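You operate a simulated robot arm through the tools that you are given. There is no shell and no other tool. Be economical: measure what you need, move in short steps, check, and stop when the job is done.

You run a simulated robot arm. Do the job below in one go: nothing can be reset, and whatever is moved stays where it is left.

## Task
Wipe the glue off the blue top piece and stand its heel on the bench.
Fine: draw the slide out first and leave it out; put the rag back; the heel goes back in the row; leave the other heels and top pieces where they are. What is to be rubbed or washed off counts as gone when no trace of it is left.
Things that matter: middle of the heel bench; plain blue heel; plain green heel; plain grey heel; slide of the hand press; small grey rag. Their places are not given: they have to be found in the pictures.

Only the result counts: the job must be done as asked and must still hold three seconds after the hand-in. Knocking over, shifting, dropping, spilling or breaking anything else fails it.

## Robot
A 7-joint arm with a two-finger parallel gripper, fixed in place. Base frame: the origin is at the foot of the arm, x ahead of it, y to its left, z up. Readings come in cm, rad, newtons and seconds.
With the tool pointing down near the work surface it reaches from about 24 to 68 cm from the base axis. Its first joint turns from -1.152 to 1.152 rad. Payload 2.4 kg.
Tool frame: the origin (TCP) lies between the finger pads and is the grasp point; the fingertips stand 3 cm ahead of it; z points along the fingers, y is the line along which they close. The gripper opens to 9.4 cm. The fingers are 2.8 cm wide and 1 cm thick; the gripper's body (5 by 9.6 cm) begins 5.5 cm behind the TCP.
Orientation is that of the tool frame in the base frame, as a unit quaternion [w, x, y, z]. With the fingers straight down and closing along the base's y, the tool's x points along the base's -x, its y along +y and its z along -z.

## Interface
- The arm moves only by the tool jog_arm. Its argument "increments" is a list of rows, each a list of 7 numbers: the turn, a rotation vector about the tool's x, y, z in units of 6 degrees (1.0 is 6 degrees), then the shift along the tool's x, y, z in units of 30 mm (1.0 is 30 mm), then the finger opening in cm, from 0 to 9.4. In form: [[ax, ay, az, dx, dy, dz, jaw], ...]. A call has 1 to 20 rows; each row shifts and turns the commanded pose from where the row before left it, along the tool's axes as they then stand. A call with a number of a shift or a turn outside -1 to 1 is refused whole. Each row takes 0.2 s and may step no farther than 5 cm and 0.15 rad from the row before; otherwise, or with a gripper value out of range, the whole call is refused. A pose out of reach is approached as far as the arm can. The call stops where the force on the tool passes 40 N (or 10 N more than at its start, if that is more) or the arm is blocked; 0.2 s more then pass. Each finger travels about 15.3 cm/s and halts on what it meets, pressing with about 42 N; the grip force reading is that of the motor and also rises with nothing between the fingers. The clock runs only during rows and for 0.2 s after the last one: add rows that do not move to give the fingers time. It gives the time, the measured TCP pose, the force on the tool (base axes), the opening and the grip force at its end, in the units of the frame above (readings bear some noise), with the torque about the TCP (base axes, N m) and any sound that the robot's microphone picked up.
- Cameras (640 x 400 px; columns grow to the right, rows downward): "scene" is fixed at [4.2, 47.5, 145.52]; the picture's right is [-0.73, -0.68, 0.00], its down [-0.33, 0.36, -0.87] and it looks along [0.60, -0.64, -0.49] (base axes); focal length 318 px, centre (320, 200). "wrist" rides on the gripper at [7.6, 1.4, -10.3] in the tool frame; the picture's right is [-0.18, 0.98, 0.00], its down [-0.75, -0.14, -0.64] and it looks along [-0.63, -0.12, 0.77] (tool axes); focal length 243 px, centre (320, 200).
- capture(camera): a new picture of that camera. It takes no simulated time.
- point_at(camera, pixels): for up to 12 pixels [column, row] of the newest picture of that camera ("zoom" is the newest enlarged one), the place [x, y, z] in the base frame of the surface seen there, good to about 0.2 cm. It takes no simulated time.
- zoom(camera, box): a new picture of the part [left, top, right, bottom] of that camera's present view, enlarged. It takes no simulated time.
- hand_in(): hands the job in; it is judged then, once.

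Keep the steps short. Do not move on a guess: measure, check each grasp and each placing, and mend mistakes. In all there are 80 turns and 38 pictures (those below and enlarged ones count). Leave the gripper open and the arm clear of the work at the hand-in unless told otherwise, and finish with a single line.

The tools are called after "Emit:" as name(argument=value, ...) on one line, values as JSON. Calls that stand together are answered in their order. jog_arm: Moves the arm, as the interface text tells. Its arguments: {"type":"object","properties":{"increments":{"type":"array","items":{"type":"array","items":{"type":"number"}}}},"required":["increments"]} The other tools are called the same way: capture (camera) takes a picture; point_at (camera, pixels) gives the place of the surface under pixels of a picture; zoom (camera, box) takes an enlarged picture of a part of a camera's view; hand_in () hands the job in.

At the start:

```text
time_s: 0.0
tool_pos: [32.46, -0.71, 114.58]
tool_rot: [0.0, 0.0, 1.0, 0.0]
contact_force: [-0.3, 0.1, -0.1]
wrist_torque: [0.0, 0.02, -0.01]
gripper_width: 9.38
grasp_force: 0.1
```

scene: 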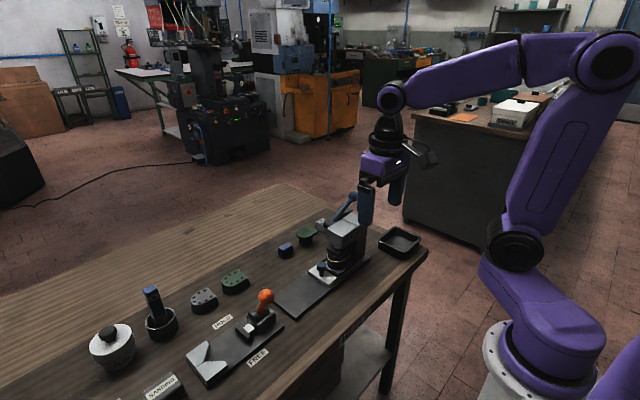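
wrist: 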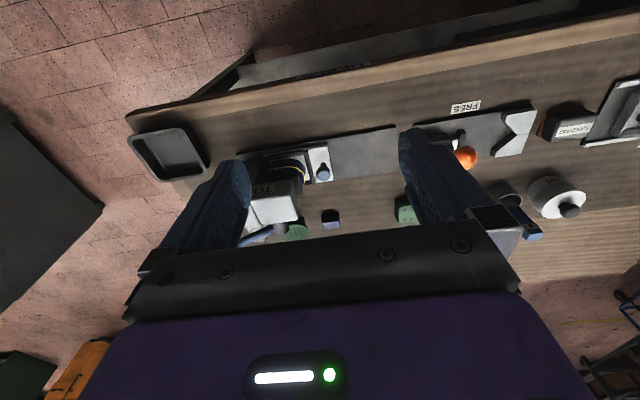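

I see a bench with a hand press, heels, a clamp and labels. I'll enlarge the work area before measuring anything.

Emit:
zoom(camera="scene", box=[260, 180, 440, 320])

Emit:
zoom(camera="scene", box=[80, 250, 300, 400])

Emit:
zoom(camera="wrist", box=[220, 100, 420, 250])

```text
2.86 times, centred on (350, 250) of scene
```

zoom: 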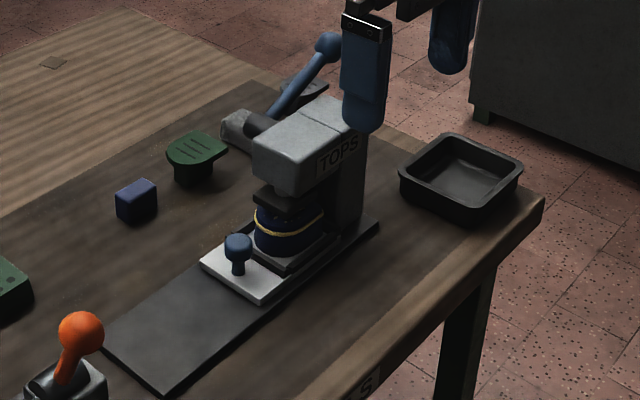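

```text
2.67 times, centred on (190, 325) of scene
```

zoom: 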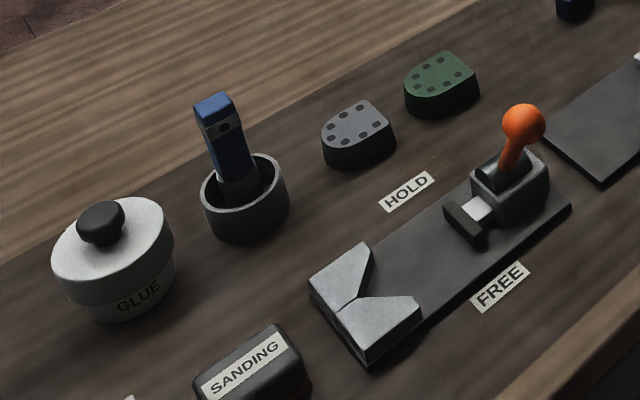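

```text
2.67 times, centred on (320, 175) of wrist
```

zoom: 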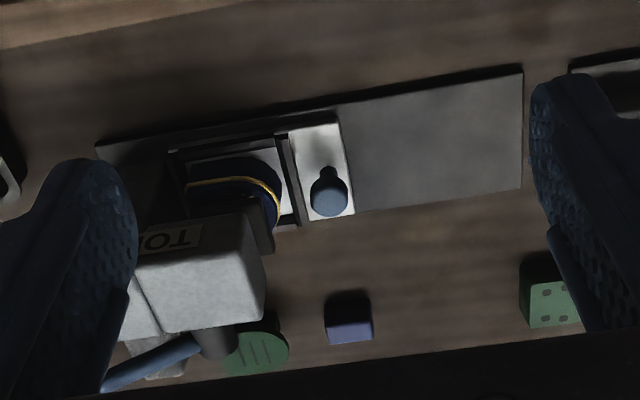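

Blue heel with a yellow glue line sits on the slide under the press. I'll measure the main points in the scene picture.

Emit:
point_at(camera="scene", pixels=[[326, 265], [322, 272], [338, 264], [340, 228], [287, 247], [305, 234], [235, 277], [203, 297], [400, 243], [300, 305], [265, 296], [348, 205]])

Emit:
point_at(camera="wrist", pixels=[[323, 172], [317, 150], [290, 168], [270, 205], [330, 215], [290, 230], [365, 150], [170, 150], [405, 210], [500, 120], [555, 195], [600, 120]])

```text
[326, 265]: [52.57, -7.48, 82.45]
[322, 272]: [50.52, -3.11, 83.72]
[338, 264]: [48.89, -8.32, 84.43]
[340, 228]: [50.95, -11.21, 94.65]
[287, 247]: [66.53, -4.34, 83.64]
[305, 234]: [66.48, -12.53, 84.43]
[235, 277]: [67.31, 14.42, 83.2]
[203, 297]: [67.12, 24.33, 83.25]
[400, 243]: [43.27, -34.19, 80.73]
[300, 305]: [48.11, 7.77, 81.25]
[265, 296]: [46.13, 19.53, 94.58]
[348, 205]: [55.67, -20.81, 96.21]
```

```text
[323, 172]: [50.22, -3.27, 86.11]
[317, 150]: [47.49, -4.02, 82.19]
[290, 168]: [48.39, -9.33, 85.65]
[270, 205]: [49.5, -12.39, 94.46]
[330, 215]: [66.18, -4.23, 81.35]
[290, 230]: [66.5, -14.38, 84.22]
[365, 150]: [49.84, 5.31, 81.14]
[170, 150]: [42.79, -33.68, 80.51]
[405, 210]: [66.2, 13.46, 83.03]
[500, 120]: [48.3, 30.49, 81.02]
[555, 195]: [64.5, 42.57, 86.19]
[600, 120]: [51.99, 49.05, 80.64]
```

The bench top is near z=80. No rag seen yet, so I'll move the arm left (+y) at height to look there.

Emit:
jog_arm(increments=[[0, 0, 0, 0, 1, 0, 9.4], [0, 0, 0, 0, 1, 0, 9.4], [0, 0, 0, 0, 1, 0, 9.4], [0, 0, 0, 0, 1, 0, 9.4], [0, 0, 0, 0, 1, 0, 9.4], [0, 0, 0, 0, 1, 0, 9.4], [0, 0, 0, 0, 1, 0, 9.4], [0, 0, 0, 0, 1, 0, 9.4], [0, 0, 0, 0, 1, 0, 9.4], [0, 0, 0, 0, 1, 0, 9.4]])

Emit:
capture(camera="wrist")

Emit:
capture(camera="scene")

```text
time_s: 2.2
tool_pos: [32.54, 29.59, 114.62]
tool_rot: [0.0, 0.001, 1.0, 0.0]
contact_force: [0.6, -0.1, 0.5]
wrist_torque: [-0.02, 0.0, 0.01]
gripper_width: 9.41
grasp_force: 0.2
```

```text
32 pictures are left
```

wrist: 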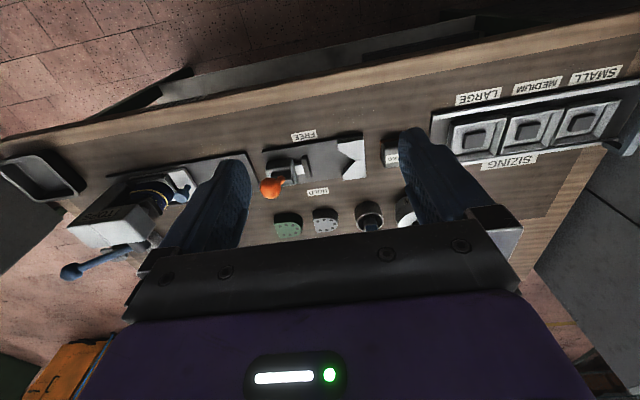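

```text
31 pictures are left
```

scene: 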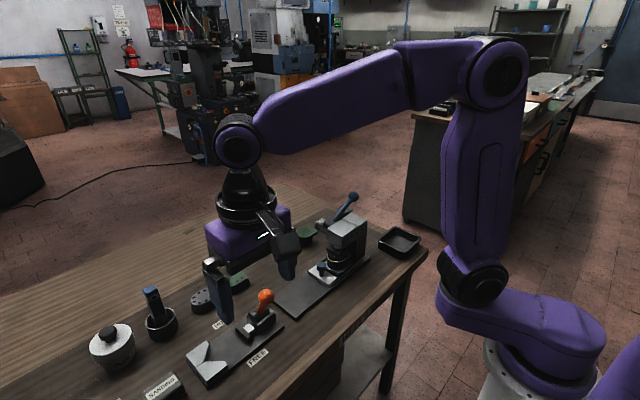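

The left holds a glue pot, brush, sanding block and size gauges, but no rag. Something flat and grey sits behind the press near (345,220), so I'll enlarge that.

Emit:
zoom(camera="scene", box=[280, 185, 380, 290])

Emit:
zoom(camera="wrist", box=[50, 140, 250, 290])

```text
3.81 times, centred on (330, 238) of scene
```

zoom: 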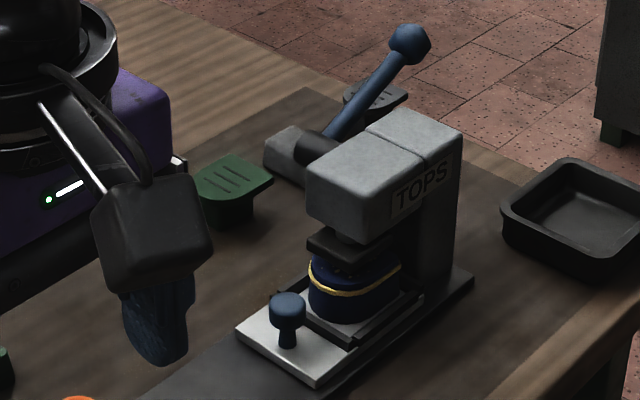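

```text
2.67 times, centred on (150, 215) of wrist
```

zoom: 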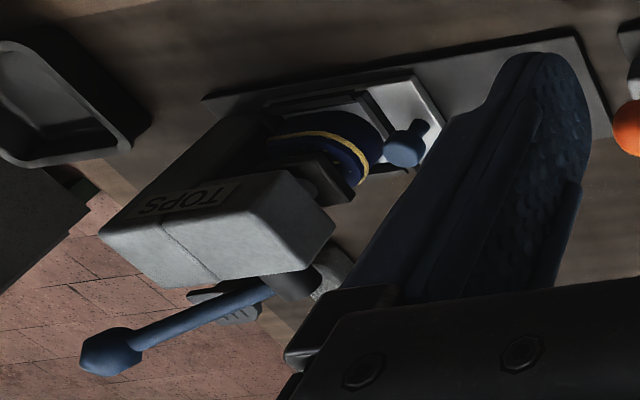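

There's a grooved green piece, a grooved grey piece and a fuzzy grey item beside the lever, possibly the rag. I'll measure these.

Emit:
point_at(camera="scene", pixels=[[324, 225], [326, 221], [328, 228], [341, 211], [342, 194], [336, 207], [329, 223], [315, 235], [328, 257], [336, 261], [343, 259], [335, 250]])

Emit:
jog_arm(increments=[[0, 0, 0, 0, -1, 0, 9.4], [0, 0, 0, 0, -1, 0, 9.4], [0, 0, 0, 0, -1, 0, 9.4], [0, 0, 0, 0, -1, 0, 9.4], [0, 0, 0, 0, -1, 0, 9.4], [0, 0, 0, 0, -1, 0, 9.4], [0, 0, 0, 0, -1, 0, 9.4], [0, 0, 0, 0, -1, 0, 9.4], [0, 0, 0, 0, -1, 0, 9.4], [0, 0, 0, 0, -1, 0, 9.4], [0, 0, 0, 0, -1, 0, 9.4], [0, 0, 0, 0, -1, 0, 9.4], [0, 0, 0, -1, -1, 0, 9.4], [0, 0, 0, -1, -1, 0, 9.4], [0, 0, 0, -1, 0, 0, 9.4], [0, 0, 0, -1, 0, 0, 9.4], [0, 0, 0, -1, 0, 0, 9.4]])

Emit:
capture(camera="wrist")

```text
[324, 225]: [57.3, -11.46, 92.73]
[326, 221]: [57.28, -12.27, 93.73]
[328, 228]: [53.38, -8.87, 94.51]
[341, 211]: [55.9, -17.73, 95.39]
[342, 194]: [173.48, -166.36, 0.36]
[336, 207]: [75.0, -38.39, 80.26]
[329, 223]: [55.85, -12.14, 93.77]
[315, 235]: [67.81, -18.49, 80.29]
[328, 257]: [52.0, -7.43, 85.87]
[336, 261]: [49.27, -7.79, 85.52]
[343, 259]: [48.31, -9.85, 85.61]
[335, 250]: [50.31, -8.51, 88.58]
```

```text
time_s: 5.8
tool_pos: [47.5, -12.62, 114.7]
tool_rot: [0.0, 0.0, 1.0, 0.0]
contact_force: [0.4, 0.0, 0.3]
wrist_torque: [-0.03, 0.02, 0.0]
gripper_width: 9.4
grasp_force: 0.0
```

```text
28 pictures are left
```

wrist: 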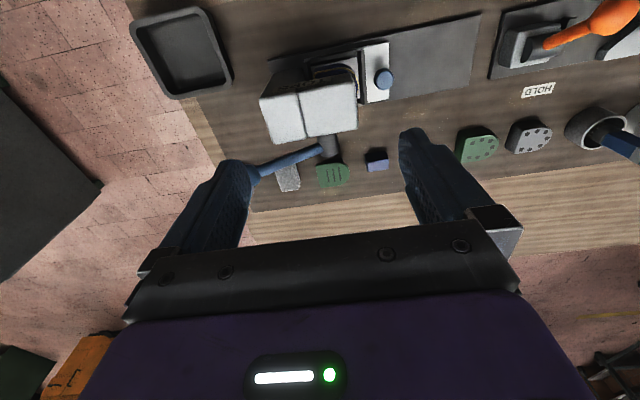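

Emit:
zoom(camera="wrist", box=[220, 100, 420, 220])

Emit:
point_at(camera="wrist", pixels=[[288, 178], [283, 170], [296, 188], [280, 190], [333, 172], [376, 158], [318, 150], [268, 172], [478, 146], [530, 136], [384, 80], [430, 60]])

Emit:
zoom(camera="scene", box=[270, 180, 400, 290])

```text
3.20 times, centred on (320, 160) of wrist
```

zoom: 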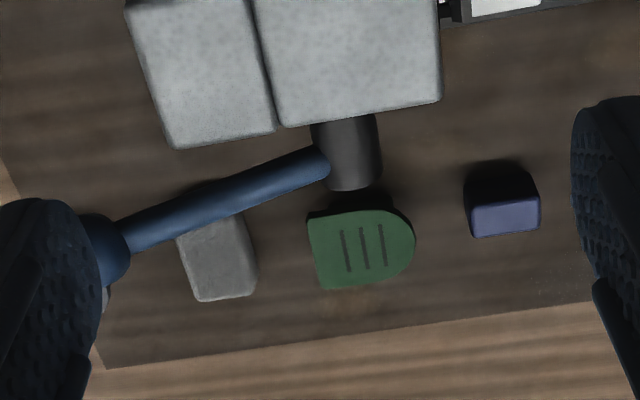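

```text
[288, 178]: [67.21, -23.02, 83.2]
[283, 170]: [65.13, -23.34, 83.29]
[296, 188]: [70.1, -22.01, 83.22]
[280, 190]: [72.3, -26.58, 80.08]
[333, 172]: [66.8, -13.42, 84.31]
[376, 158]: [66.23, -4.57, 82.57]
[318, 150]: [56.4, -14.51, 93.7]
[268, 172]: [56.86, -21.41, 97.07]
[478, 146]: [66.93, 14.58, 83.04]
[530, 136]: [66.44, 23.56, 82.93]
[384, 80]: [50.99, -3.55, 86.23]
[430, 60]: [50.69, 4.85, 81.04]
```

```text
3.64 times, centred on (335, 235) of scene
```

zoom: 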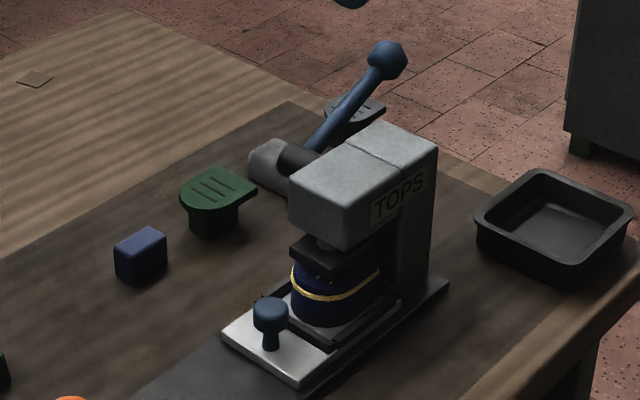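

The rag is the grey block at about (67.5,-22.8). The blue block is probably the empty stand of the blue top piece, and the row gap near y=5 is the blue heel's spot. I'll measure the slide and its rail direction next.

Emit:
zoom(camera="wrist", box=[300, 5, 500, 130])

```text
3.20 times, centred on (400, 68) of wrist
```

zoom: 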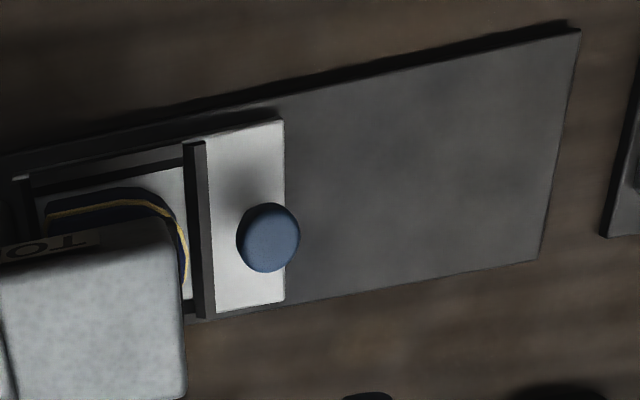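

Emit:
point_at(camera="zoom", pixels=[[283, 125], [284, 296], [225, 135], [225, 305], [570, 36], [538, 256], [320, 115], [320, 285], [268, 240], [199, 150], [203, 310], [105, 170]])

```text
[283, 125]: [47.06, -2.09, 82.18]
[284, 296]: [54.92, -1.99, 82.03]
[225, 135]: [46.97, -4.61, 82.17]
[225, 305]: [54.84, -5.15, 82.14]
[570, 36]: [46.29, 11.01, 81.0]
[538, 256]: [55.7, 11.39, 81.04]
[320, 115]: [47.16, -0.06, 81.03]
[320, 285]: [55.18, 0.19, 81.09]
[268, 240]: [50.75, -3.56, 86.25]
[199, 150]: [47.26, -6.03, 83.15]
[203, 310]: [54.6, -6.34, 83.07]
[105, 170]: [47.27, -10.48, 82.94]
```

The slide runs along y, and its knob is at (50.8,-3.5) with top z 86.2. I'll go over the knob and turn the wrist 90° so the fingers close along x, staying high.

Emit:
jog_arm(increments=[[0, 0, 0, -0.4, 1, 0, 9.4], [0, 0, 0, -0.4, 1, 0, 9.4], [0, 0, 0, -0.33, 1, 0, 9.4], [0, 0, 1, 0, 0, 0, 9.4], [0, 0, 1, 0, 0, 0, 9.4], [0, 0, 1, 0, 0, 0, 9.4], [0, 0, 1, 0, 0, 0, 9.4], [0, 0, 1, 0, 0, 0, 9.4], [0, 0, 1, 0, 0, 0, 9.4], [0, 0, 1, 0, 0, 0, 9.4], [0, 0, 1, 0, 0, 0, 9.4], [0, 0, 1, 0, 0, 0, 9.4], [0, 0, 1, 0, 0, 0, 9.4], [0, 0, 1, 0, 0, 0, 9.4], [0, 0, 1, 0, 0, 0, 9.4], [0, 0, 1, 0, 0, 0, 9.4], [0, 0, 1, 0, 0, 0, 9.4], [0, 0, 1, 0, 0, 0, 9.4]])

Emit:
capture(camera="wrist")

```text
time_s: 9.6
tool_pos: [50.9, -3.73, 114.77]
tool_rot: [-0.001, 0.708, 0.707, 0.0]
contact_force: [0.7, 1.2, 0.5]
wrist_torque: [0.02, 0.0, 0.01]
gripper_width: 9.41
grasp_force: 0.2
```

```text
24 pictures are left
```

wrist: 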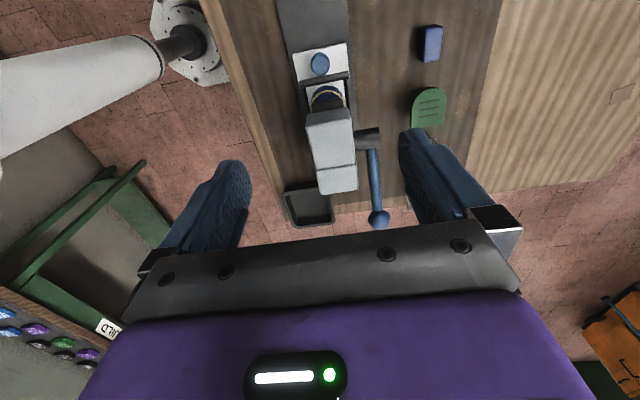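

The knob is at (320,62) in view. I'll check how far the press head overhangs before coming down.

Emit:
point_at(camera="wrist", pixels=[[325, 113], [325, 120], [340, 110], [326, 97], [326, 90], [320, 62], [326, 106], [352, 140]])

Emit:
jog_arm(increments=[[0, 0, 0, 0, 0, 1, 9.4], [0, 0, 0, 0, 0, 1, 9.4], [0, 0, 0, 0, 0, 1, 9.4], [0, 0, 0, 0, 0, 1, 9.4], [0, 0, 0, 0, 0, 1, 9.4]])

```text
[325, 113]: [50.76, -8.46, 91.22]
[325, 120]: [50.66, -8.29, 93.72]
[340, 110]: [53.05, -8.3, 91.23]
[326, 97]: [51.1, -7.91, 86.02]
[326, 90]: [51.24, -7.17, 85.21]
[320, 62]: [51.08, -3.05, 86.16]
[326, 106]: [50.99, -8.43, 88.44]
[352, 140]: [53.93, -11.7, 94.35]
```

```text
time_s: 10.8
tool_pos: [51.0, -3.74, 99.64]
tool_rot: [0.0, 0.707, 0.707, 0.0]
contact_force: [-0.6, 0.0, -0.2]
wrist_torque: [-0.02, 0.0, 0.0]
gripper_width: 9.4
grasp_force: 0.1
```

The head front is at y=-8.4, which clears the gripper body. I'll go down around the knob and close.

Emit:
jog_arm(increments=[[0, 0, 0, 0.1, 0, 1, 9.4], [0, 0, 0, 0, 0, 1, 6], [0, 0, 0, 0, 0, 1, 6], [0, 0, 0, 0, 0, 1, 6], [0, 0, 0, 0, 0, 0.66, 6], [0, 0, 0, 0, 0, 0, 6]])

Emit:
capture(camera="wrist")

```text
time_s: 12.2
tool_pos: [50.87, -3.36, 85.66]
tool_rot: [0.001, 0.707, 0.707, 0.0]
contact_force: [0.5, -0.1, -1.1]
wrist_torque: [-0.01, 0.03, 0.02]
gripper_width: 6.01
grasp_force: 0.0
```

```text
23 pictures are left
```

wrist: 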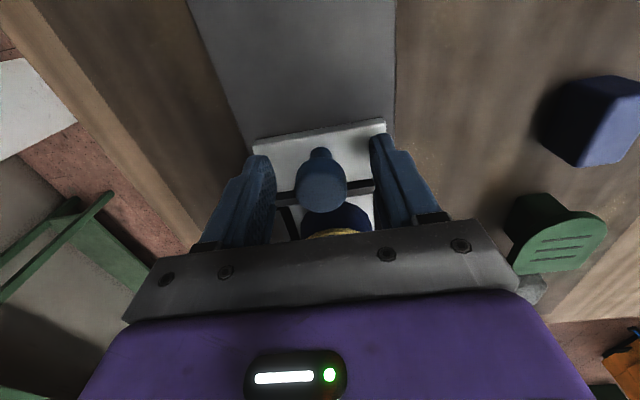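

The knob is between the fingers, so I'll close on it.

Emit:
jog_arm(increments=[[0, 0, 0, 0, 0, 0, 2], [0, 0, 0, 0, 0, 0, 1], [0, 0, 0, 0, 0, 0, 1], [0, 0, 0, 0, 0, 0, 1]])

```text
time_s: 13.2
tool_pos: [50.94, -3.35, 85.66]
tool_rot: [0.001, 0.707, 0.707, 0.0]
contact_force: [4.9, 0.2, -9.2]
wrist_torque: [-0.09, -0.13, 0.01]
gripper_width: 2.75
grasp_force: 45.0
```

The knob is held (2.75 cm). Now I'll draw the slide gently along +y.

Emit:
jog_arm(increments=[[0, 0, 0, 0.1, 0, 0, 1], [0, 0, 0, 0.2, 0, 0, 1], [0, 0, 0, 0.2, 0, 0, 1], [0, 0, 0, 0.2, 0, 0, 1], [0, 0, 0, 0.2, 0, 0, 1], [0, 0, 0, 0.2, 0, 0, 1], [0, 0, 0, 0.2, 0, 0, 1], [0, 0, 0, 0.2, 0, 0, 1], [0, 0, 0, 0.2, 0, 0, 1], [0, 0, 0, 0.2, 0, 0, 1]])

Emit:
capture(camera="scene")

```text
time_s: 15.4
tool_pos: [50.98, 2.26, 85.73]
tool_rot: [0.002, 0.707, 0.707, 0.001]
contact_force: [20.3, -0.7, -30.5]
wrist_torque: [-0.22, 0.01, -0.05]
gripper_width: 2.74
grasp_force: 44.7
```

```text
22 pictures are left
```

scene: 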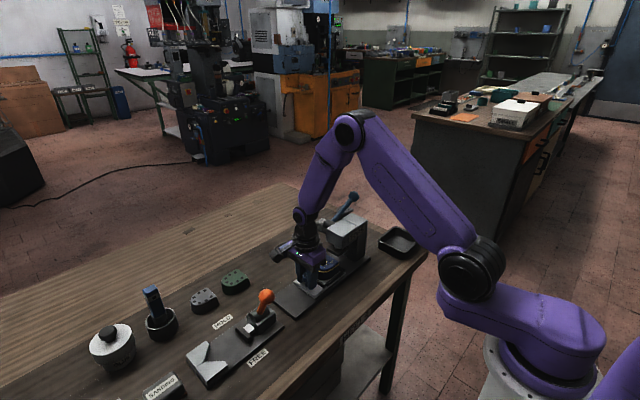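

The slide moved 5.6 cm but side force is building up, so I'll relieve it with a tiny shift before going on.

Emit:
jog_arm(increments=[[0, 0, 0, 0, 0.02, 0.03, 1], [0, 0, 0, 0, 0, 0, 1]])

```text
time_s: 16.0
tool_pos: [51.0, 2.29, 85.65]
tool_rot: [0.001, 0.707, 0.707, 0.001]
contact_force: [7.9, 0.4, -0.2]
wrist_torque: [-0.14, -0.13, -0.04]
gripper_width: 2.73
grasp_force: 45.2
```

That relieved it. I'll continue pulling toward the stop.

Emit:
jog_arm(increments=[[0, 0, 0, 0.1, 0, 0.01, 1], [0, 0, 0, 0.2, 0, 0, 1], [0, 0, 0, 0.2, 0, 0, 1], [0, 0, 0, 0.2, 0, 0, 1], [0, 0, 0, 0.2, 0, 0, 1], [0, 0, 0, 0.2, 0, 0, 1], [0, 0, 0, 0.2, 0, 0, 1]])

```text
time_s: 17.6
tool_pos: [51.02, 6.24, 85.71]
tool_rot: [0.001, 0.707, 0.707, 0.0]
contact_force: [5.1, -0.8, 22.9]
wrist_torque: [-0.05, -0.18, -0.02]
gripper_width: 2.77
grasp_force: 45.4
```

Emit:
jog_arm(increments=[[0, 0, 0, 0, 0.01, -0.025, 1], [0, 0, 0, 0.1, 0, 0, 1], [0, 0, 0, 0.15, 0, 0, 1], [0, 0, 0, 0.15, 0, 0, 1], [0, 0, 0, 0.15, 0, 0, 1], [0, 0, 0, 0.15, 0, 0, 1], [0, 0, 0, 0.15, 0, 0, 1], [0, 0, 0, 0.15, 0, 0, 1], [0, 0, 0, 0.15, 0, 0, 1]])

Emit:
capture(camera="wrist")

```text
time_s: 19.6
tool_pos: [51.0, 9.63, 85.66]
tool_rot: [0.001, 0.707, 0.708, 0.001]
contact_force: [8.8, 0.1, 14.0]
wrist_torque: [0.48, -0.22, 0.05]
gripper_width: 2.73
grasp_force: 44.9
```

```text
21 pictures are left
```

wrist: 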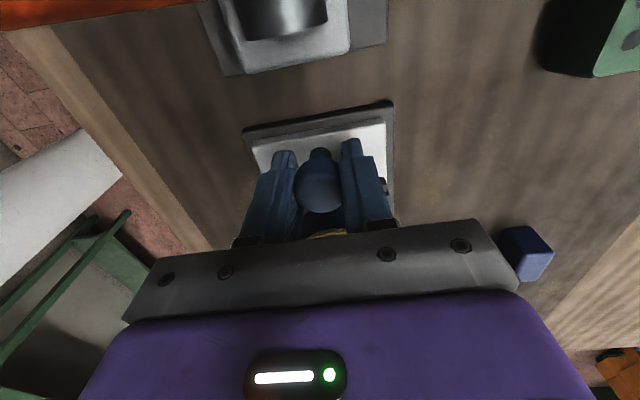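

The slide is nearly at the plate's end. I'll pull a few millimetres more to feel for the stop.

Emit:
jog_arm(increments=[[0, 0, 0, 0.05, 0, -0.01, 1], [0, 0, 0, 0.05, 0, 0, 1], [0, 0, 0, 0, 0, 0, 1]])

```text
time_s: 20.4
tool_pos: [51.09, 9.65, 85.66]
tool_rot: [0.0, 0.709, 0.705, 0.001]
contact_force: [9.7, -19.8, 13.5]
wrist_torque: [-0.42, -0.12, 0.04]
gripper_width: 2.73
grasp_force: 45.2
```

It's at the stop (y holds at 9.65, with -20 N). I'll relax the pull, open and lift away.

Emit:
jog_arm(increments=[[0, 0, 0, -0.09, 0.0, 0, 1], [0, 0, 0, 0, 0, 0, 3.5], [0, 0, 0, 0, 0, 0, 6], [0, 0, 0, 0, 0, -0.5, 6], [0, 0, 0, 0, 0, -1, 6], [0, 0, 0, 0, 0, -1, 6], [0, 0, 0, 0, 0, -1, 6], [0, 0, 0, 0.5, 0, -1, 6], [0, 0, 0, 1, 0, -0.5, 9.4]])

Emit:
capture(camera="wrist")

Emit:
zoom(camera="scene", box=[240, 210, 380, 320])

```text
time_s: 22.4
tool_pos: [50.77, 14.01, 100.8]
tool_rot: [0.0, 0.707, 0.707, 0.0]
contact_force: [0.3, -0.4, 0.0]
wrist_torque: [0.05, 0.0, -0.01]
gripper_width: 9.4
grasp_force: 0.1
```

```text
20 pictures are left
```

wrist: 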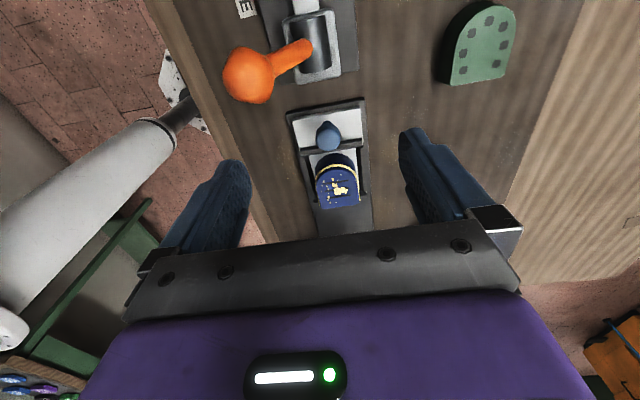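

```text
3.64 times, centred on (310, 265) of scene
```

zoom: 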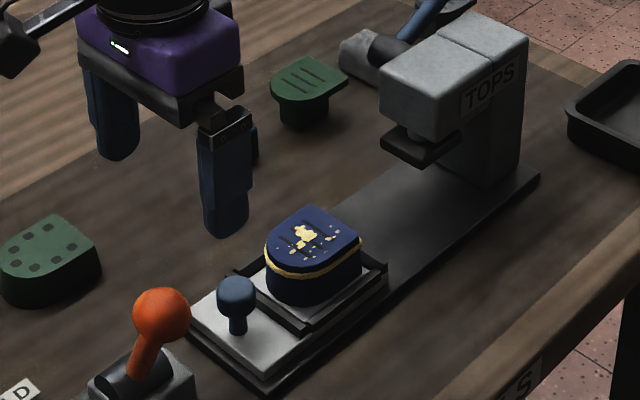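

The slide is out. The top piece has yellow glue on its upper face, and there's a yellow line at the seam. A close look and measurements come next.

Emit:
zoom(camera="wrist", box=[270, 90, 400, 220])

```text
3.08 times, centred on (335, 155) of wrist
```

zoom: 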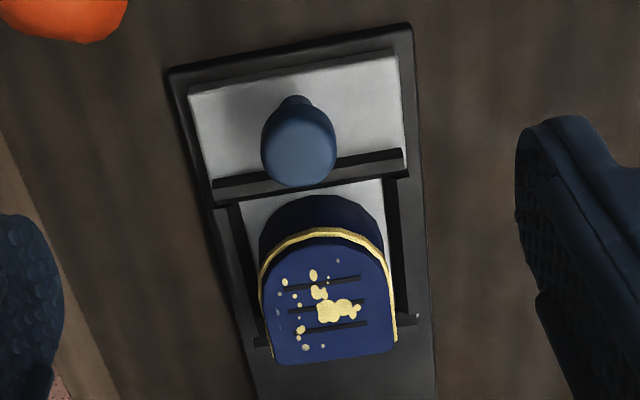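

Emit:
point_at(camera="zoom", pixels=[[270, 270], [380, 260], [325, 245], [278, 358], [395, 345], [330, 305], [265, 260], [392, 300], [320, 234], [330, 353], [225, 250], [405, 230]])

Emit:
point_at(camera="scene", pixels=[[306, 268], [298, 269], [299, 267], [312, 272], [315, 282], [302, 271]])

```text
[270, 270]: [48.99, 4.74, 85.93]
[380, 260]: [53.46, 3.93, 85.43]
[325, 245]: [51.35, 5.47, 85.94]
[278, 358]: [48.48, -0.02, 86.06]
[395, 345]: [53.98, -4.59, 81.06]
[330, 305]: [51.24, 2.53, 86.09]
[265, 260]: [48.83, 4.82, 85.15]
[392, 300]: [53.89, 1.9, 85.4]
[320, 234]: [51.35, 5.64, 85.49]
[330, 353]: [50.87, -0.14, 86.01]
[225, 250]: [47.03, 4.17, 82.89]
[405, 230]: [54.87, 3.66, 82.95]
```

```text
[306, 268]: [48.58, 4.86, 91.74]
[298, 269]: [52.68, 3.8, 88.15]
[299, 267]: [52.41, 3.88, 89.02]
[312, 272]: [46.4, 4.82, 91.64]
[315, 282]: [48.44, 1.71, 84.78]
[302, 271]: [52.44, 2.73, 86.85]
```

The top face is at z 86.0, spanning x 48.4–53.6 and y -0.2–5.6. The rag sits at about (67.5,-22.8), near the reach limit, so I'll fly high over the row to it and check.

Emit:
jog_arm(increments=[[0, 0, 0, 0, 0.2, -1, 9.4], [0, 0, 0, 0, 1, -0.8, 9.4], [0, 0, 0, 0, 1, -0.7, 9.4], [0, 0, 0, 0, 1, 0, 9.4], [0, 0, 0, 0, 1, 0, 9.4], [0, 0, 0, -1, 0.7, 0, 9.4], [0, 0, 0, -1, 0, 0, 9.4], [0, 0, 0, -1, 0, 0, 9.4], [0, 0, 0, -1, 0, 0, 9.4], [0, 0, 0, -1, 0, 0, 9.4], [0, 0, 0, -1, 0, 0, 9.4], [0, 0, 0, -1, 0, 0, 9.4], [0, 0, 0, -1, 0, 0, 9.4], [0, 0, 0, -1, 0, 0, 9.4], [0, 0, 0, -1, 0, 0, 9.4]])

Emit:
capture(camera="wrist")

```text
time_s: 25.6
tool_pos: [65.5, -15.75, 108.15]
tool_rot: [0.0, 0.707, 0.707, 0.0]
contact_force: [-0.5, -0.6, 1.1]
wrist_torque: [-0.03, 0.04, -0.01]
gripper_width: 9.39
grasp_force: 0.1
```

```text
17 pictures are left
```

wrist: 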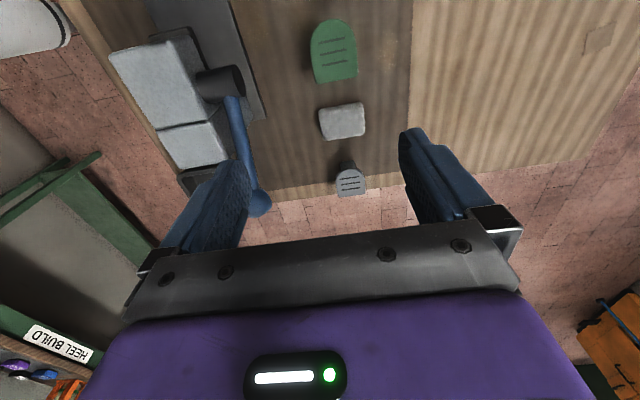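

The arm reaches only about 67.4 cm radius pointing straight down. I'll measure the rag exactly.

Emit:
point_at(camera="wrist", pixels=[[342, 118], [321, 110], [362, 106], [325, 138], [363, 134], [349, 182], [333, 52], [258, 203], [240, 120], [341, 136], [342, 107], [350, 163]])

```text
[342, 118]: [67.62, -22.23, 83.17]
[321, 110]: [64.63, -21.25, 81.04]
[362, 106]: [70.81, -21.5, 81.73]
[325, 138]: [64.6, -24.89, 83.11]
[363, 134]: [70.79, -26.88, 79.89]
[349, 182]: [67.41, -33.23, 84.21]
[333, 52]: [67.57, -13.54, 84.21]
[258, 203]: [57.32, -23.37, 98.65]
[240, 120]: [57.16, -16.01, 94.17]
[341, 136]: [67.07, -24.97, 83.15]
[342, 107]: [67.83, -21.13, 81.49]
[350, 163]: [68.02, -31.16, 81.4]
```

The rag measures 6 x 3.8 x 3.2 cm, centred at (67.6,-23.1). I'll check how the reach changes lower down, over clear space.

Emit:
jog_arm(increments=[[0, 0, 0, 0, 0, 1, 9.4], [0, 0, 0, 0, 0, 1, 9.4], [0, 0, 0, 0, 0, 1, 9.4], [0, 0, 0, 0, 0, 0.5, 9.4], [0, 0, 0, 0, 0, 0, 9.4]])

```text
time_s: 26.8
tool_pos: [65.64, -15.75, 97.59]
tool_rot: [0.0, 0.707, 0.707, 0.0]
contact_force: [-0.3, 0.5, -0.4]
wrist_torque: [-0.04, 0.01, 0.02]
gripper_width: 9.44
grasp_force: 0.1
```

I miscounted: the arm was exactly where commanded, so the limit hasn't been met yet. I'll head to above the rag (67.6,-23.1).

Emit:
jog_arm(increments=[[0, 0, 0, -0.5, 0.35, 0, 9.4], [0, 0, 0, -0.9, 0.35, 0, 9.4], [0, 0, 0, -1, 0, 0, 9.4], [0, 0, 0, 0, 0, 0, 9.4]])

```text
time_s: 27.8
tool_pos: [65.88, -21.13, 97.63]
tool_rot: [0.0, 0.707, 0.708, 0.0]
contact_force: [-0.8, 0.1, -0.4]
wrist_torque: [-0.01, 0.02, -0.01]
gripper_width: 9.41
grasp_force: 0.0
out of reach, approached as far as the arm can: row 2, 3
```

The straight-down limit is about r 69.2, and the rag lies at 71. I'll back off and yaw another 90°, so the fingers close along y with the camera outward from the lever. Later I'll tilt the hand outward a little.

Emit:
jog_arm(increments=[[0, 0, 0, 0.6, -0.5, -0.3, 9.4], [0, 0, 0, 0.5, 0, 0, 9.4], [0, 0, 1, 0, 0, 0, 9.4], [0, 0, 1, 0, 0, 0, 9.4], [0, 0, 1, 0, 0, 0, 9.4], [0, 0, 1, 0, 0, 0, 9.4], [0, 0, 1, 0, 0, 0, 9.4], [0, 0, 1, 0, 0, 0, 9.4], [0, 0, 1, 0, 0, 0, 9.4], [0, 0, 1, 0, 0, 0, 9.4], [0, 0, 1, 0, 0, 0, 9.4], [0, 0, 1, 0, 0, 0, 9.4], [0, 0, 1, 0, 0, 0, 9.4], [0, 0, 1, 0, 0, 0, 9.4], [0, 0, 1, 0, 0, 0, 9.4], [0, 0, 1, 0, 0, 0, 9.4], [0, 0, 1, 0, 0, 0, 9.4]])

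```text
time_s: 31.4
tool_pos: [64.67, -17.63, 98.55]
tool_rot: [0.0, 1.0, -0.002, 0.001]
contact_force: [-0.3, 0.5, 0.3]
wrist_torque: [0.02, -0.02, 0.0]
gripper_width: 9.39
grasp_force: 0.0
```

That works. Now I'll tilt 9° outward and shift to above the rag.

Emit:
jog_arm(increments=[[0, 0.75, 0, 0, 0, 0, 9.4], [0, 0.75, 0, 0, 0, 0, 9.4], [0, 0, 0, 0.256, 0.6, 0.04, 9.4], [0, 0, 0, 0.256, 0.6, 0.04, 9.4], [0, 0, 0, 0.256, 0.62, 0.04, 7], [0, 0, 0, 0, 0, 0, 7]])

Emit:
capture(camera="wrist")

```text
time_s: 32.8
tool_pos: [67.18, -22.91, 98.6]
tool_rot: [0.001, 0.997, 0.0, 0.078]
contact_force: [0.7, -0.3, 0.0]
wrist_torque: [0.02, -0.02, -0.02]
gripper_width: 7.01
grasp_force: 0.0
```

```text
16 pictures are left
```

wrist: 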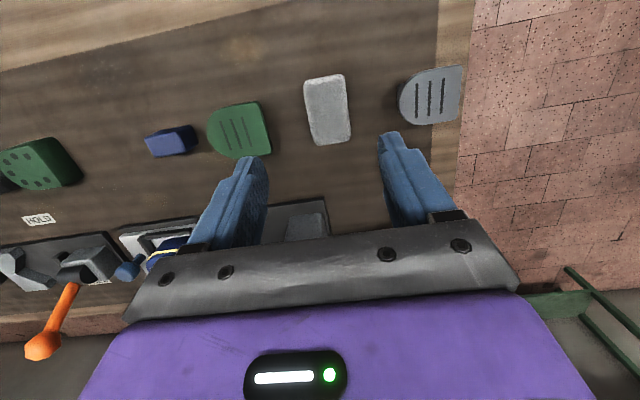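

The rag is centred between the fingers and the neighbours clear. I'll come straight down to grip its upper part.

Emit:
jog_arm(increments=[[0, 0, 0, -0.156, 0.02, 0.988, 7], [0, 0, 0, -0.156, 0.02, 0.988, 7], [0, 0, 0, -0.156, 0, 0.988, 7], [0, 0, 0, -0.156, 0, 0.988, 7], [0, 0, 0, -0.1, 0, 0.62, 7], [0, 0, 0, 0, 0, 0, 7]])

Emit:
capture(camera="wrist")

```text
time_s: 34.2
tool_pos: [67.03, -23.03, 84.68]
tool_rot: [0.0, 0.997, 0.0, 0.078]
contact_force: [0.0, -0.2, 0.8]
wrist_torque: [-0.02, 0.0, -0.03]
gripper_width: 7.01
grasp_force: 0.0
```

```text
15 pictures are left
```

wrist: 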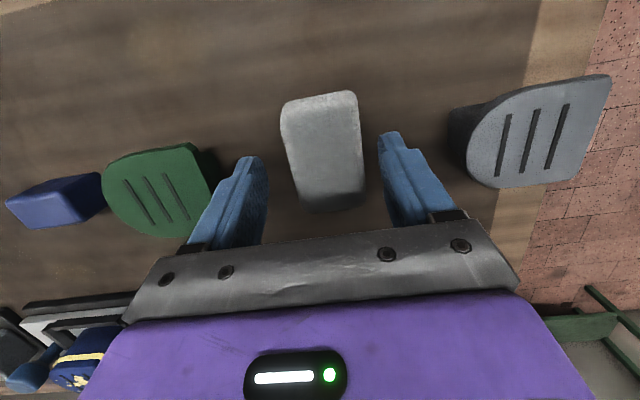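

Good; closing on the rag.

Emit:
jog_arm(increments=[[0, 0, 0, 0, 0, 0, 4], [0, 0, 0, 0, 0, 0, 2.5], [0, 0, 0, 0, 0, 0, 2.5], [0, 0, 0, 0, 0, 0, 2.5], [0, 0, 0, 0, 0, 0, 2.5]])

```text
time_s: 35.4
tool_pos: [66.89, -23.05, 84.82]
tool_rot: [0.0, 0.997, 0.0, 0.078]
contact_force: [0.2, -1.1, 0.4]
wrist_torque: [-0.01, -0.06, 0.01]
gripper_width: 4.49
grasp_force: 41.9
```

The rag is held at 4.49 cm. I'll lift it clear and check.

Emit:
jog_arm(increments=[[0, 0, 0, 0.08, 0, -0.5, 2.5], [0, 0, 0, 0.156, 0, -0.988, 2.5], [0, 0, 0, 0.156, 0, -0.988, 2.5], [0, 0, 0, 0.156, 0, -0.988, 2.5], [0, 0, 0, 0.156, 0, -0.988, 2.5], [0, 0, 0, 0.156, 0, -0.988, 2.5], [0, 0, 0, 0.156, 0, -0.988, 2.5], [0, 0, 0, 0.156, 0, -0.988, 2.5]])

Emit:
capture(camera="wrist")

```text
time_s: 37.2
tool_pos: [66.75, -23.14, 106.94]
tool_rot: [0.0, 0.997, 0.0, 0.078]
contact_force: [-0.4, 0.8, 0.3]
wrist_torque: [-0.02, 0.0, 0.0]
gripper_width: 4.48
grasp_force: 42.3
```

```text
14 pictures are left
```

wrist: 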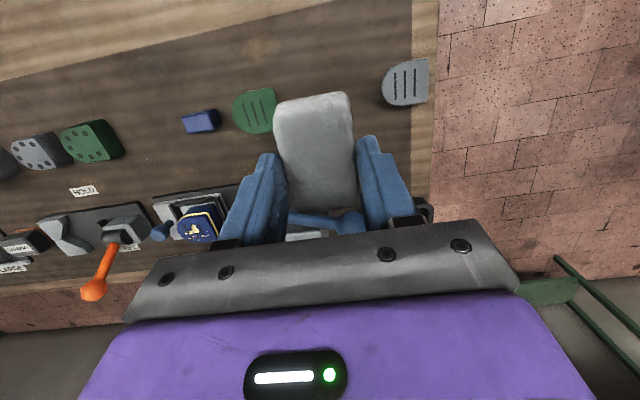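

The rag is up. I'll carry it at height, +y first and then back toward the heel.

Emit:
jog_arm(increments=[[0, 0, 0, 0, -1, 0, 2.5], [0, 0, 0, 0, -1, 0, 2.5], [0, 0, 0, 0, -1, 0, 2.5], [0, 0, 0, 0, -1, 0, 2.5], [0, 0, 0, 0, -1, 0, 2.5], [0, 0, 0, 0, -1, 0, 2.5], [0, 0, 0, 0, -1, 0, 2.5], [0, 0, 0, 0, -1, 0, 2.5], [0, 0, 0, -0.494, -0.6, -0.078, 2.5], [0, 0, 0, -0.988, 0, -0.156, 2.5], [0, 0, 0, -0.988, 0, -0.156, 2.5], [0, 0, 0, -0.988, 0, -0.156, 2.5], [0, 0, 0, -0.988, 0, -0.156, 2.5], [0, 0, 0, -0.988, 0, -0.156, 2.5]])

```text
time_s: 40.2
tool_pos: [50.24, 2.75, 107.11]
tool_rot: [0.0, 0.997, 0.0, 0.079]
contact_force: [-0.5, -0.4, -0.2]
wrist_torque: [0.0, 0.02, -0.02]
gripper_width: 4.47
grasp_force: 42.0
```

I'm over the heel; now down to about 1 cm above the top piece.

Emit:
jog_arm(increments=[[0, 0, 0, -0.156, 0, 0.988, 2.5], [0, 0, 0, -0.156, 0, 0.988, 2.5], [0, 0, 0, -0.156, 0, 0.988, 2.5], [0, 0, 0, -0.156, 0, 0.988, 2.5], [0, 0, 0, -0.156, 0, 0.988, 2.5], [0, 0, 0, 0, 0, 0, 2.5]])

Emit:
zoom(camera="scene", box=[240, 210, 380, 320])

```text
time_s: 41.6
tool_pos: [50.6, 2.86, 92.28]
tool_rot: [0.0, 0.997, -0.001, 0.078]
contact_force: [0.2, 0.2, -0.1]
wrist_torque: [0.04, 0.04, -0.03]
gripper_width: 4.45
grasp_force: 42.1
```

```text
3.64 times, centred on (310, 265) of scene
```

zoom: 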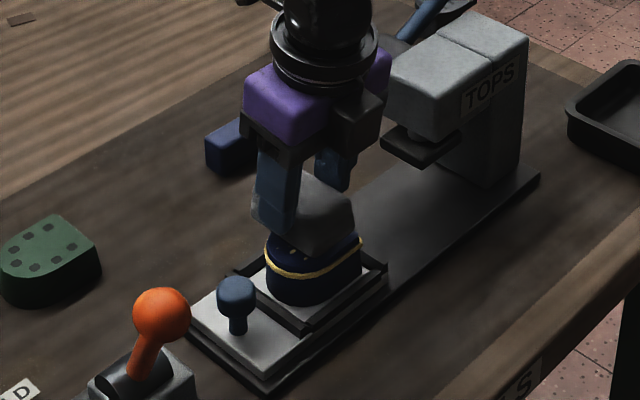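

The rag is just above the top piece. I'll creep down to contact.

Emit:
jog_arm(increments=[[0, 0, 0, -0.05, 0, 0.33, 2.5], [0, 0, 0, -0.01, 0, 0.066, 2.5], [0, 0, 0, 0, 0, 0, 2.5]])

```text
time_s: 42.4
tool_pos: [50.57, 2.59, 90.94]
tool_rot: [0.001, 0.997, 0.0, 0.08]
contact_force: [0.3, -0.7, -0.1]
wrist_torque: [-0.01, 0.01, 0.01]
gripper_width: 4.48
grasp_force: 42.3
```

Emit:
jog_arm(increments=[[0, 0, 0, -0.005, 0, 0.035, 2.5], [0, 0, 0, -0.005, 0, 0.035, 2.5], [0, 0, 0, 0, 0, 0, 2.5]])

```text
time_s: 43.2
tool_pos: [50.62, 2.68, 90.64]
tool_rot: [0.0, 0.997, 0.0, 0.078]
contact_force: [0.7, -0.5, 0.3]
wrist_torque: [0.0, -0.04, -0.02]
gripper_width: 4.51
grasp_force: 41.8
```

Emit:
jog_arm(increments=[[0, 0, 0, -0.005, 0, 0.03, 2.5], [0, 0, 0, -0.004, 0, 0.025, 2.5], [0, 0, 0, 0, 0, 0, 2.5]])

```text
time_s: 44.0
tool_pos: [50.56, 2.64, 90.77]
tool_rot: [0.0, 0.997, -0.001, 0.08]
contact_force: [-3.4, 1.1, 19.2]
wrist_torque: [0.06, 0.08, 0.0]
gripper_width: 4.49
grasp_force: 41.6
```

Contact at 19 N. I'll ease off slightly and rub with short strokes along y.

Emit:
jog_arm(increments=[[0, 0, 0, 0.001, 0, -0.01, 2.5], [0, 0, 0, 0, 0.25, 0, 2.5], [0, 0, 0, 0, 0.25, 0, 2.5], [0, 0, 0, 0, -0.25, 0, 2.5], [0, 0, 0, 0, -0.25, 0, 2.5], [0, 0, 0, 0, -0.25, 0, 2.5], [0, 0, 0, 0, -0.25, 0, 2.5], [0, 0, 0, 0, 0.25, 0, 2.5], [0, 0, 0, 0, 0.25, 0, 2.5], [0, 0, 0, 0, 0, 0, 2.5]])

```text
time_s: 45.6
tool_pos: [50.73, 3.54, 90.76]
tool_rot: [0.001, 0.997, -0.004, 0.081]
contact_force: [-0.6, -0.9, 7.3]
wrist_torque: [-0.1, 0.06, -0.02]
gripper_width: 4.49
grasp_force: 41.8
stopped in row 8: the force on the tool passed its limit at 41 N (the readings are from after the stop); the commanded pose is now the measured one
```

The stroke was stopped at 41 N, so I'll look at the state first.

Emit:
zoom(camera="scene", box=[250, 230, 350, 310])

```text
5.00 times, centred on (300, 270) of scene
```

zoom: 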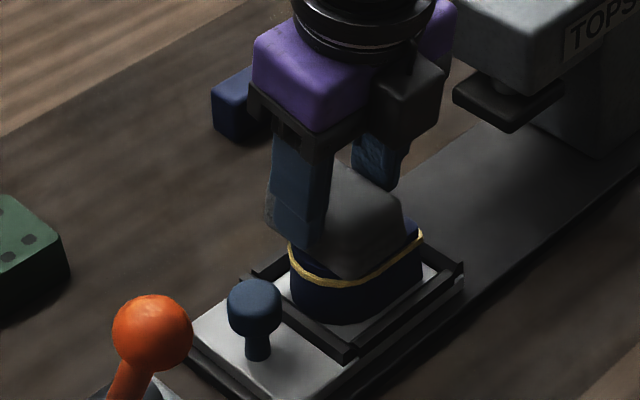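

The heel is in place. I'll rub again with slower strokes at lighter pressure.

Emit:
jog_arm(increments=[[0, 0, 0, 0, 0.1, 0, 2.5], [0, 0, 0, 0, 0.18, 0, 2.5], [0, 0, 0, 0, 0.18, 0, 2.5], [0, 0, 0, 0, 0.18, 0, 2.5], [0, 0, 0, 0, 0.18, 0, 2.5], [0, 0, 0, 0, 0.1, 0, 2.5], [0, 0, 0, 0, 0, 0, 2.5], [0, 0, 0, 0, -0.1, 0, 2.5], [0, 0, 0, 0, -0.18, 0, 2.5], [0, 0, 0, 0, -0.18, 0, 2.5], [0, 0, 0, 0, -0.18, 0, 2.5], [0, 0, 0, 0, -0.18, 0, 2.5], [0, 0, 0, 0, -0.18, 0, 2.5], [0, 0, 0, 0, -0.18, 0, 2.5], [0, 0, 0, 0, -0.1, 0, 2.5], [0, 0, 0, 0, 0, 0, 2.5]])

```text
time_s: 49.0
tool_pos: [50.72, 4.63, 90.61]
tool_rot: [0.002, 0.997, -0.003, 0.081]
contact_force: [0.1, -6.7, 13.7]
wrist_torque: [-0.49, -0.02, -0.01]
gripper_width: 4.46
grasp_force: 42.1
```

That went well (13.7 N). Another stroke shifted slightly in -x, then lift and inspect.

Emit:
jog_arm(increments=[[0, 0, 0, -0.06, 0.1, -0.01, 2.5], [0, 0, 0, -0.06, 0.18, -0.01, 2.5], [0, 0, 0, 0, 0.18, 0, 2.5], [0, 0, 0, 0, 0.18, 0, 2.5], [0, 0, 0, 0, 0.18, 0, 2.5], [0, 0, 0, 0, 0.18, 0, 2.5], [0, 0, 0, 0, 0.18, 0, 2.5], [0, 0, 0, 0, 0.1, 0, 2.5], [0, 0, 0, 0, 0, 0, 2.5], [0, 0, 0, 0, -0.1, 0, 2.5], [0, 0, 0, 0, -0.18, 0, 2.5], [0, 0, 0, 0, -0.18, 0, 2.5], [0, 0, 0, 0, -0.1, 0, 2.5], [0, 0, 0, 0, 0, 0, 2.5]])

```text
time_s: 52.0
tool_pos: [50.46, 2.43, 90.65]
tool_rot: [0.002, 0.997, -0.004, 0.081]
contact_force: [-0.1, -0.2, -0.1]
wrist_torque: [0.0, -0.02, 0.02]
gripper_width: 4.43
grasp_force: 41.8
```

Lifting the rag and moving it aside in +x to look.

Emit:
jog_arm(increments=[[0, 0, 0, 0.08, 0, -0.494, 2.5], [0, 0, 0, 0.156, 0, -0.988, 2.5], [0, 0, 0, 0.156, 0, -0.988, 2.5], [0, 0, 0, 0.156, 0, -0.988, 2.5], [0, 0, 0, 0.988, 0, 0.156, 2.5], [0, 0, 0, 0.988, 0, 0.156, 2.5], [0, 0, 0, 0.988, 0, 0.156, 2.5]])

Emit:
zoom(camera="scene", box=[280, 245, 340, 295])

```text
time_s: 53.6
tool_pos: [59.38, 2.2, 101.21]
tool_rot: [0.001, 0.997, -0.004, 0.081]
contact_force: [0.4, 0.4, 1.3]
wrist_torque: [0.01, 0.01, 0.01]
gripper_width: 4.47
grasp_force: 42.4
```

```text
8.00 times, centred on (310, 270) of scene
```

zoom: 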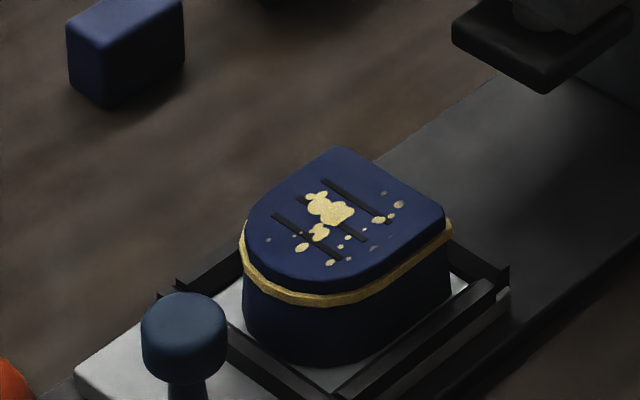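

Much of the glue remains, with only some specks thinned. I'll rub more, levelling the tilt a touch and pressing firmer. Going back over the piece.

Emit:
jog_arm(increments=[[0, -0.05, 0, -0.954, -0.05, -0.155, 2.5], [0, 0, 0, -0.954, -0.05, -0.155, 2.5], [0, 0, 0, -0.954, 0, -0.155, 2.5], [0, 0, 0, -0.158, 0, 0.987, 2.5], [0, 0, 0, -0.158, 0, 0.987, 2.5], [0, 0, 0, -0.158, 0, 0.987, 2.5], [0, 0, 0, -0.055, 0, 0.34, 2.5], [0, 0, 0, 0, 0, 0, 2.5]])

```text
time_s: 55.4
tool_pos: [50.53, 2.72, 91.18]
tool_rot: [0.001, 0.997, -0.005, 0.079]
contact_force: [0.2, -0.1, -0.4]
wrist_torque: [0.01, 0.01, 0.0]
gripper_width: 4.47
grasp_force: 42.4
```

Emit:
jog_arm(increments=[[0, 0, 0, -0.02, 0, 0.12, 2.5], [0, 0, 0, -0.005, 0, 0.03, 2.5], [0, 0, 0, -0.003, 0, 0.02, 2.5], [0, 0, 0, -0.003, 0, 0.015, 2.5], [0, 0, 0, 0, 0, 0, 2.5]])

```text
time_s: 56.6
tool_pos: [50.63, 2.58, 90.65]
tool_rot: [0.001, 0.997, -0.003, 0.079]
contact_force: [-1.8, -0.3, 11.5]
wrist_torque: [-0.14, 0.02, -0.03]
gripper_width: 4.48
grasp_force: 41.5
```

At 11.5 N contact, I'll rub with many back-and-forth strokes.

Emit:
jog_arm(increments=[[0, 0, 0, 0, 0.15, 0.006, 2.5], [0, 0, 0, 0, 0.2, 0, 2.5], [0, 0, 0, 0, 0.15, 0, 2.5], [0, 0, 0, 0, -0.15, 0, 2.5], [0, 0, 0, 0, -0.2, 0, 2.5], [0, 0, 0, 0, -0.2, 0, 2.5], [0, 0, 0, 0, -0.2, 0, 2.5], [0, 0, 0, 0, -0.15, 0, 2.5], [0, 0, 0, 0, 0.15, 0, 2.5], [0, 0, 0, 0, 0.2, 0, 2.5], [0, 0, 0, 0, 0.2, 0, 2.5], [0, 0, 0, 0, 0.2, 0, 2.5], [0, 0, 0, 0, 0.15, 0, 2.5], [0, 0, 0, 0, -0.15, 0, 2.5], [0, 0, 0, 0, -0.2, 0, 2.5], [0, 0, 0, 0, -0.2, 0, 2.5], [0, 0, 0, 0, -0.2, 0, 2.5], [0, 0, 0, 0, -0.15, 0, 2.5], [0, 0, 0, 0, 0.2, 0, 2.5], [0, 0, 0, 0, 0.2, 0, 2.5]])

```text
time_s: 60.8
tool_pos: [50.63, 2.83, 90.67]
tool_rot: [0.001, 0.997, -0.004, 0.078]
contact_force: [-0.1, 0.5, 0.2]
wrist_torque: [-0.01, -0.03, 0.02]
gripper_width: 4.46
grasp_force: 42.2
```

Contact was lost at the end (0.2 N). I'll press down again and measure before rubbing.

Emit:
jog_arm(increments=[[0, 0, 0, -0.003, 0, 0.02, 2.5], [0, 0, 0, -0.003, 0, 0.02, 2.5], [0, 0, 0, 0, 0, 0, 2.5]])

```text
time_s: 61.6
tool_pos: [50.61, 2.7, 90.67]
tool_rot: [0.001, 0.997, -0.005, 0.078]
contact_force: [-0.1, -0.1, 9.7]
wrist_torque: [-0.04, 0.07, 0.0]
gripper_width: 4.48
grasp_force: 42.2
```

Emit:
jog_arm(increments=[[0, 0, 0, 0, 0.15, 0.015, 2.5], [0, 0, 0, 0, 0.2, 0, 2.5], [0, 0, 0, 0, 0.15, 0.003, 2.5], [0, 0, 0, 0, -0.15, 0, 2.5], [0, 0, 0, 0, -0.2, 0.003, 2.5], [0, 0, 0, 0, -0.2, 0, 2.5], [0, 0, 0, 0, -0.2, 0.003, 2.5], [0, 0, 0, 0, -0.15, 0, 2.5], [0, 0, 0, 0, 0.15, 0.003, 2.5], [0, 0, 0, 0, 0.2, 0, 2.5], [0, 0, 0, 0, 0.2, 0.003, 2.5], [0, 0, 0, 0, 0.2, 0, 2.5], [0, 0, 0, 0, 0.15, 0.003, 2.5], [0, 0, 0, 0, -0.15, 0, 2.5], [0, 0, 0, 0, -0.2, 0.003, 2.5], [0, 0, 0, 0, -0.2, 0, 2.5]])

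```text
time_s: 64.8
tool_pos: [50.72, 2.05, 90.69]
tool_rot: [0.0, 0.997, -0.004, 0.081]
contact_force: [-4.2, 0.5, 13.5]
wrist_torque: [-0.09, 0.28, -0.03]
gripper_width: 4.47
grasp_force: 41.6
stopped in row 15: the force on the tool passed its limit at 44 N (the readings are from after the stop); the commanded pose is now the measured one
```

The force limit tripped as pressure grew; it's now 13.5 N. I'll continue rubbing at constant height.

Emit:
jog_arm(increments=[[0, -0.03, 0, 0, -0.15, 0, 2.5], [0, 0, 0, 0, -0.2, 0, 2.5], [0, 0, 0, 0, -0.2, 0, 2.5], [0, 0, 0, 0, -0.15, 0, 2.5], [0, 0, 0, 0, 0.15, 0, 2.5], [0, 0, 0, 0, 0.2, 0, 2.5], [0, 0, 0, 0, 0.2, 0, 2.5], [0, 0, 0, 0, 0.2, 0, 2.5], [0, 0, 0, 0, 0.15, 0, 2.5], [0, 0, 0, 0, -0.15, 0, 2.5], [0, 0, 0, 0, -0.2, 0, 2.5], [0, 0, 0, 0, -0.2, 0, 2.5], [0, 0, 0, 0, -0.2, 0, 2.5], [0, 0, 0, 0, -0.15, 0, 2.5], [0, 0, 0, 0, 0.15, 0, 2.5], [0, 0, 0, 0, 0.2, 0, 2.5], [0, 0, 0, 0, 0.2, 0, 2.5], [0, 0, 0, 0, 0.1, 0, 2.5]])

```text
time_s: 68.6
tool_pos: [50.75, 2.09, 90.48]
tool_rot: [0.002, 0.997, -0.006, 0.077]
contact_force: [0.5, -0.6, 11.7]
wrist_torque: [-0.08, 0.01, -0.06]
gripper_width: 4.47
grasp_force: 42.4
```

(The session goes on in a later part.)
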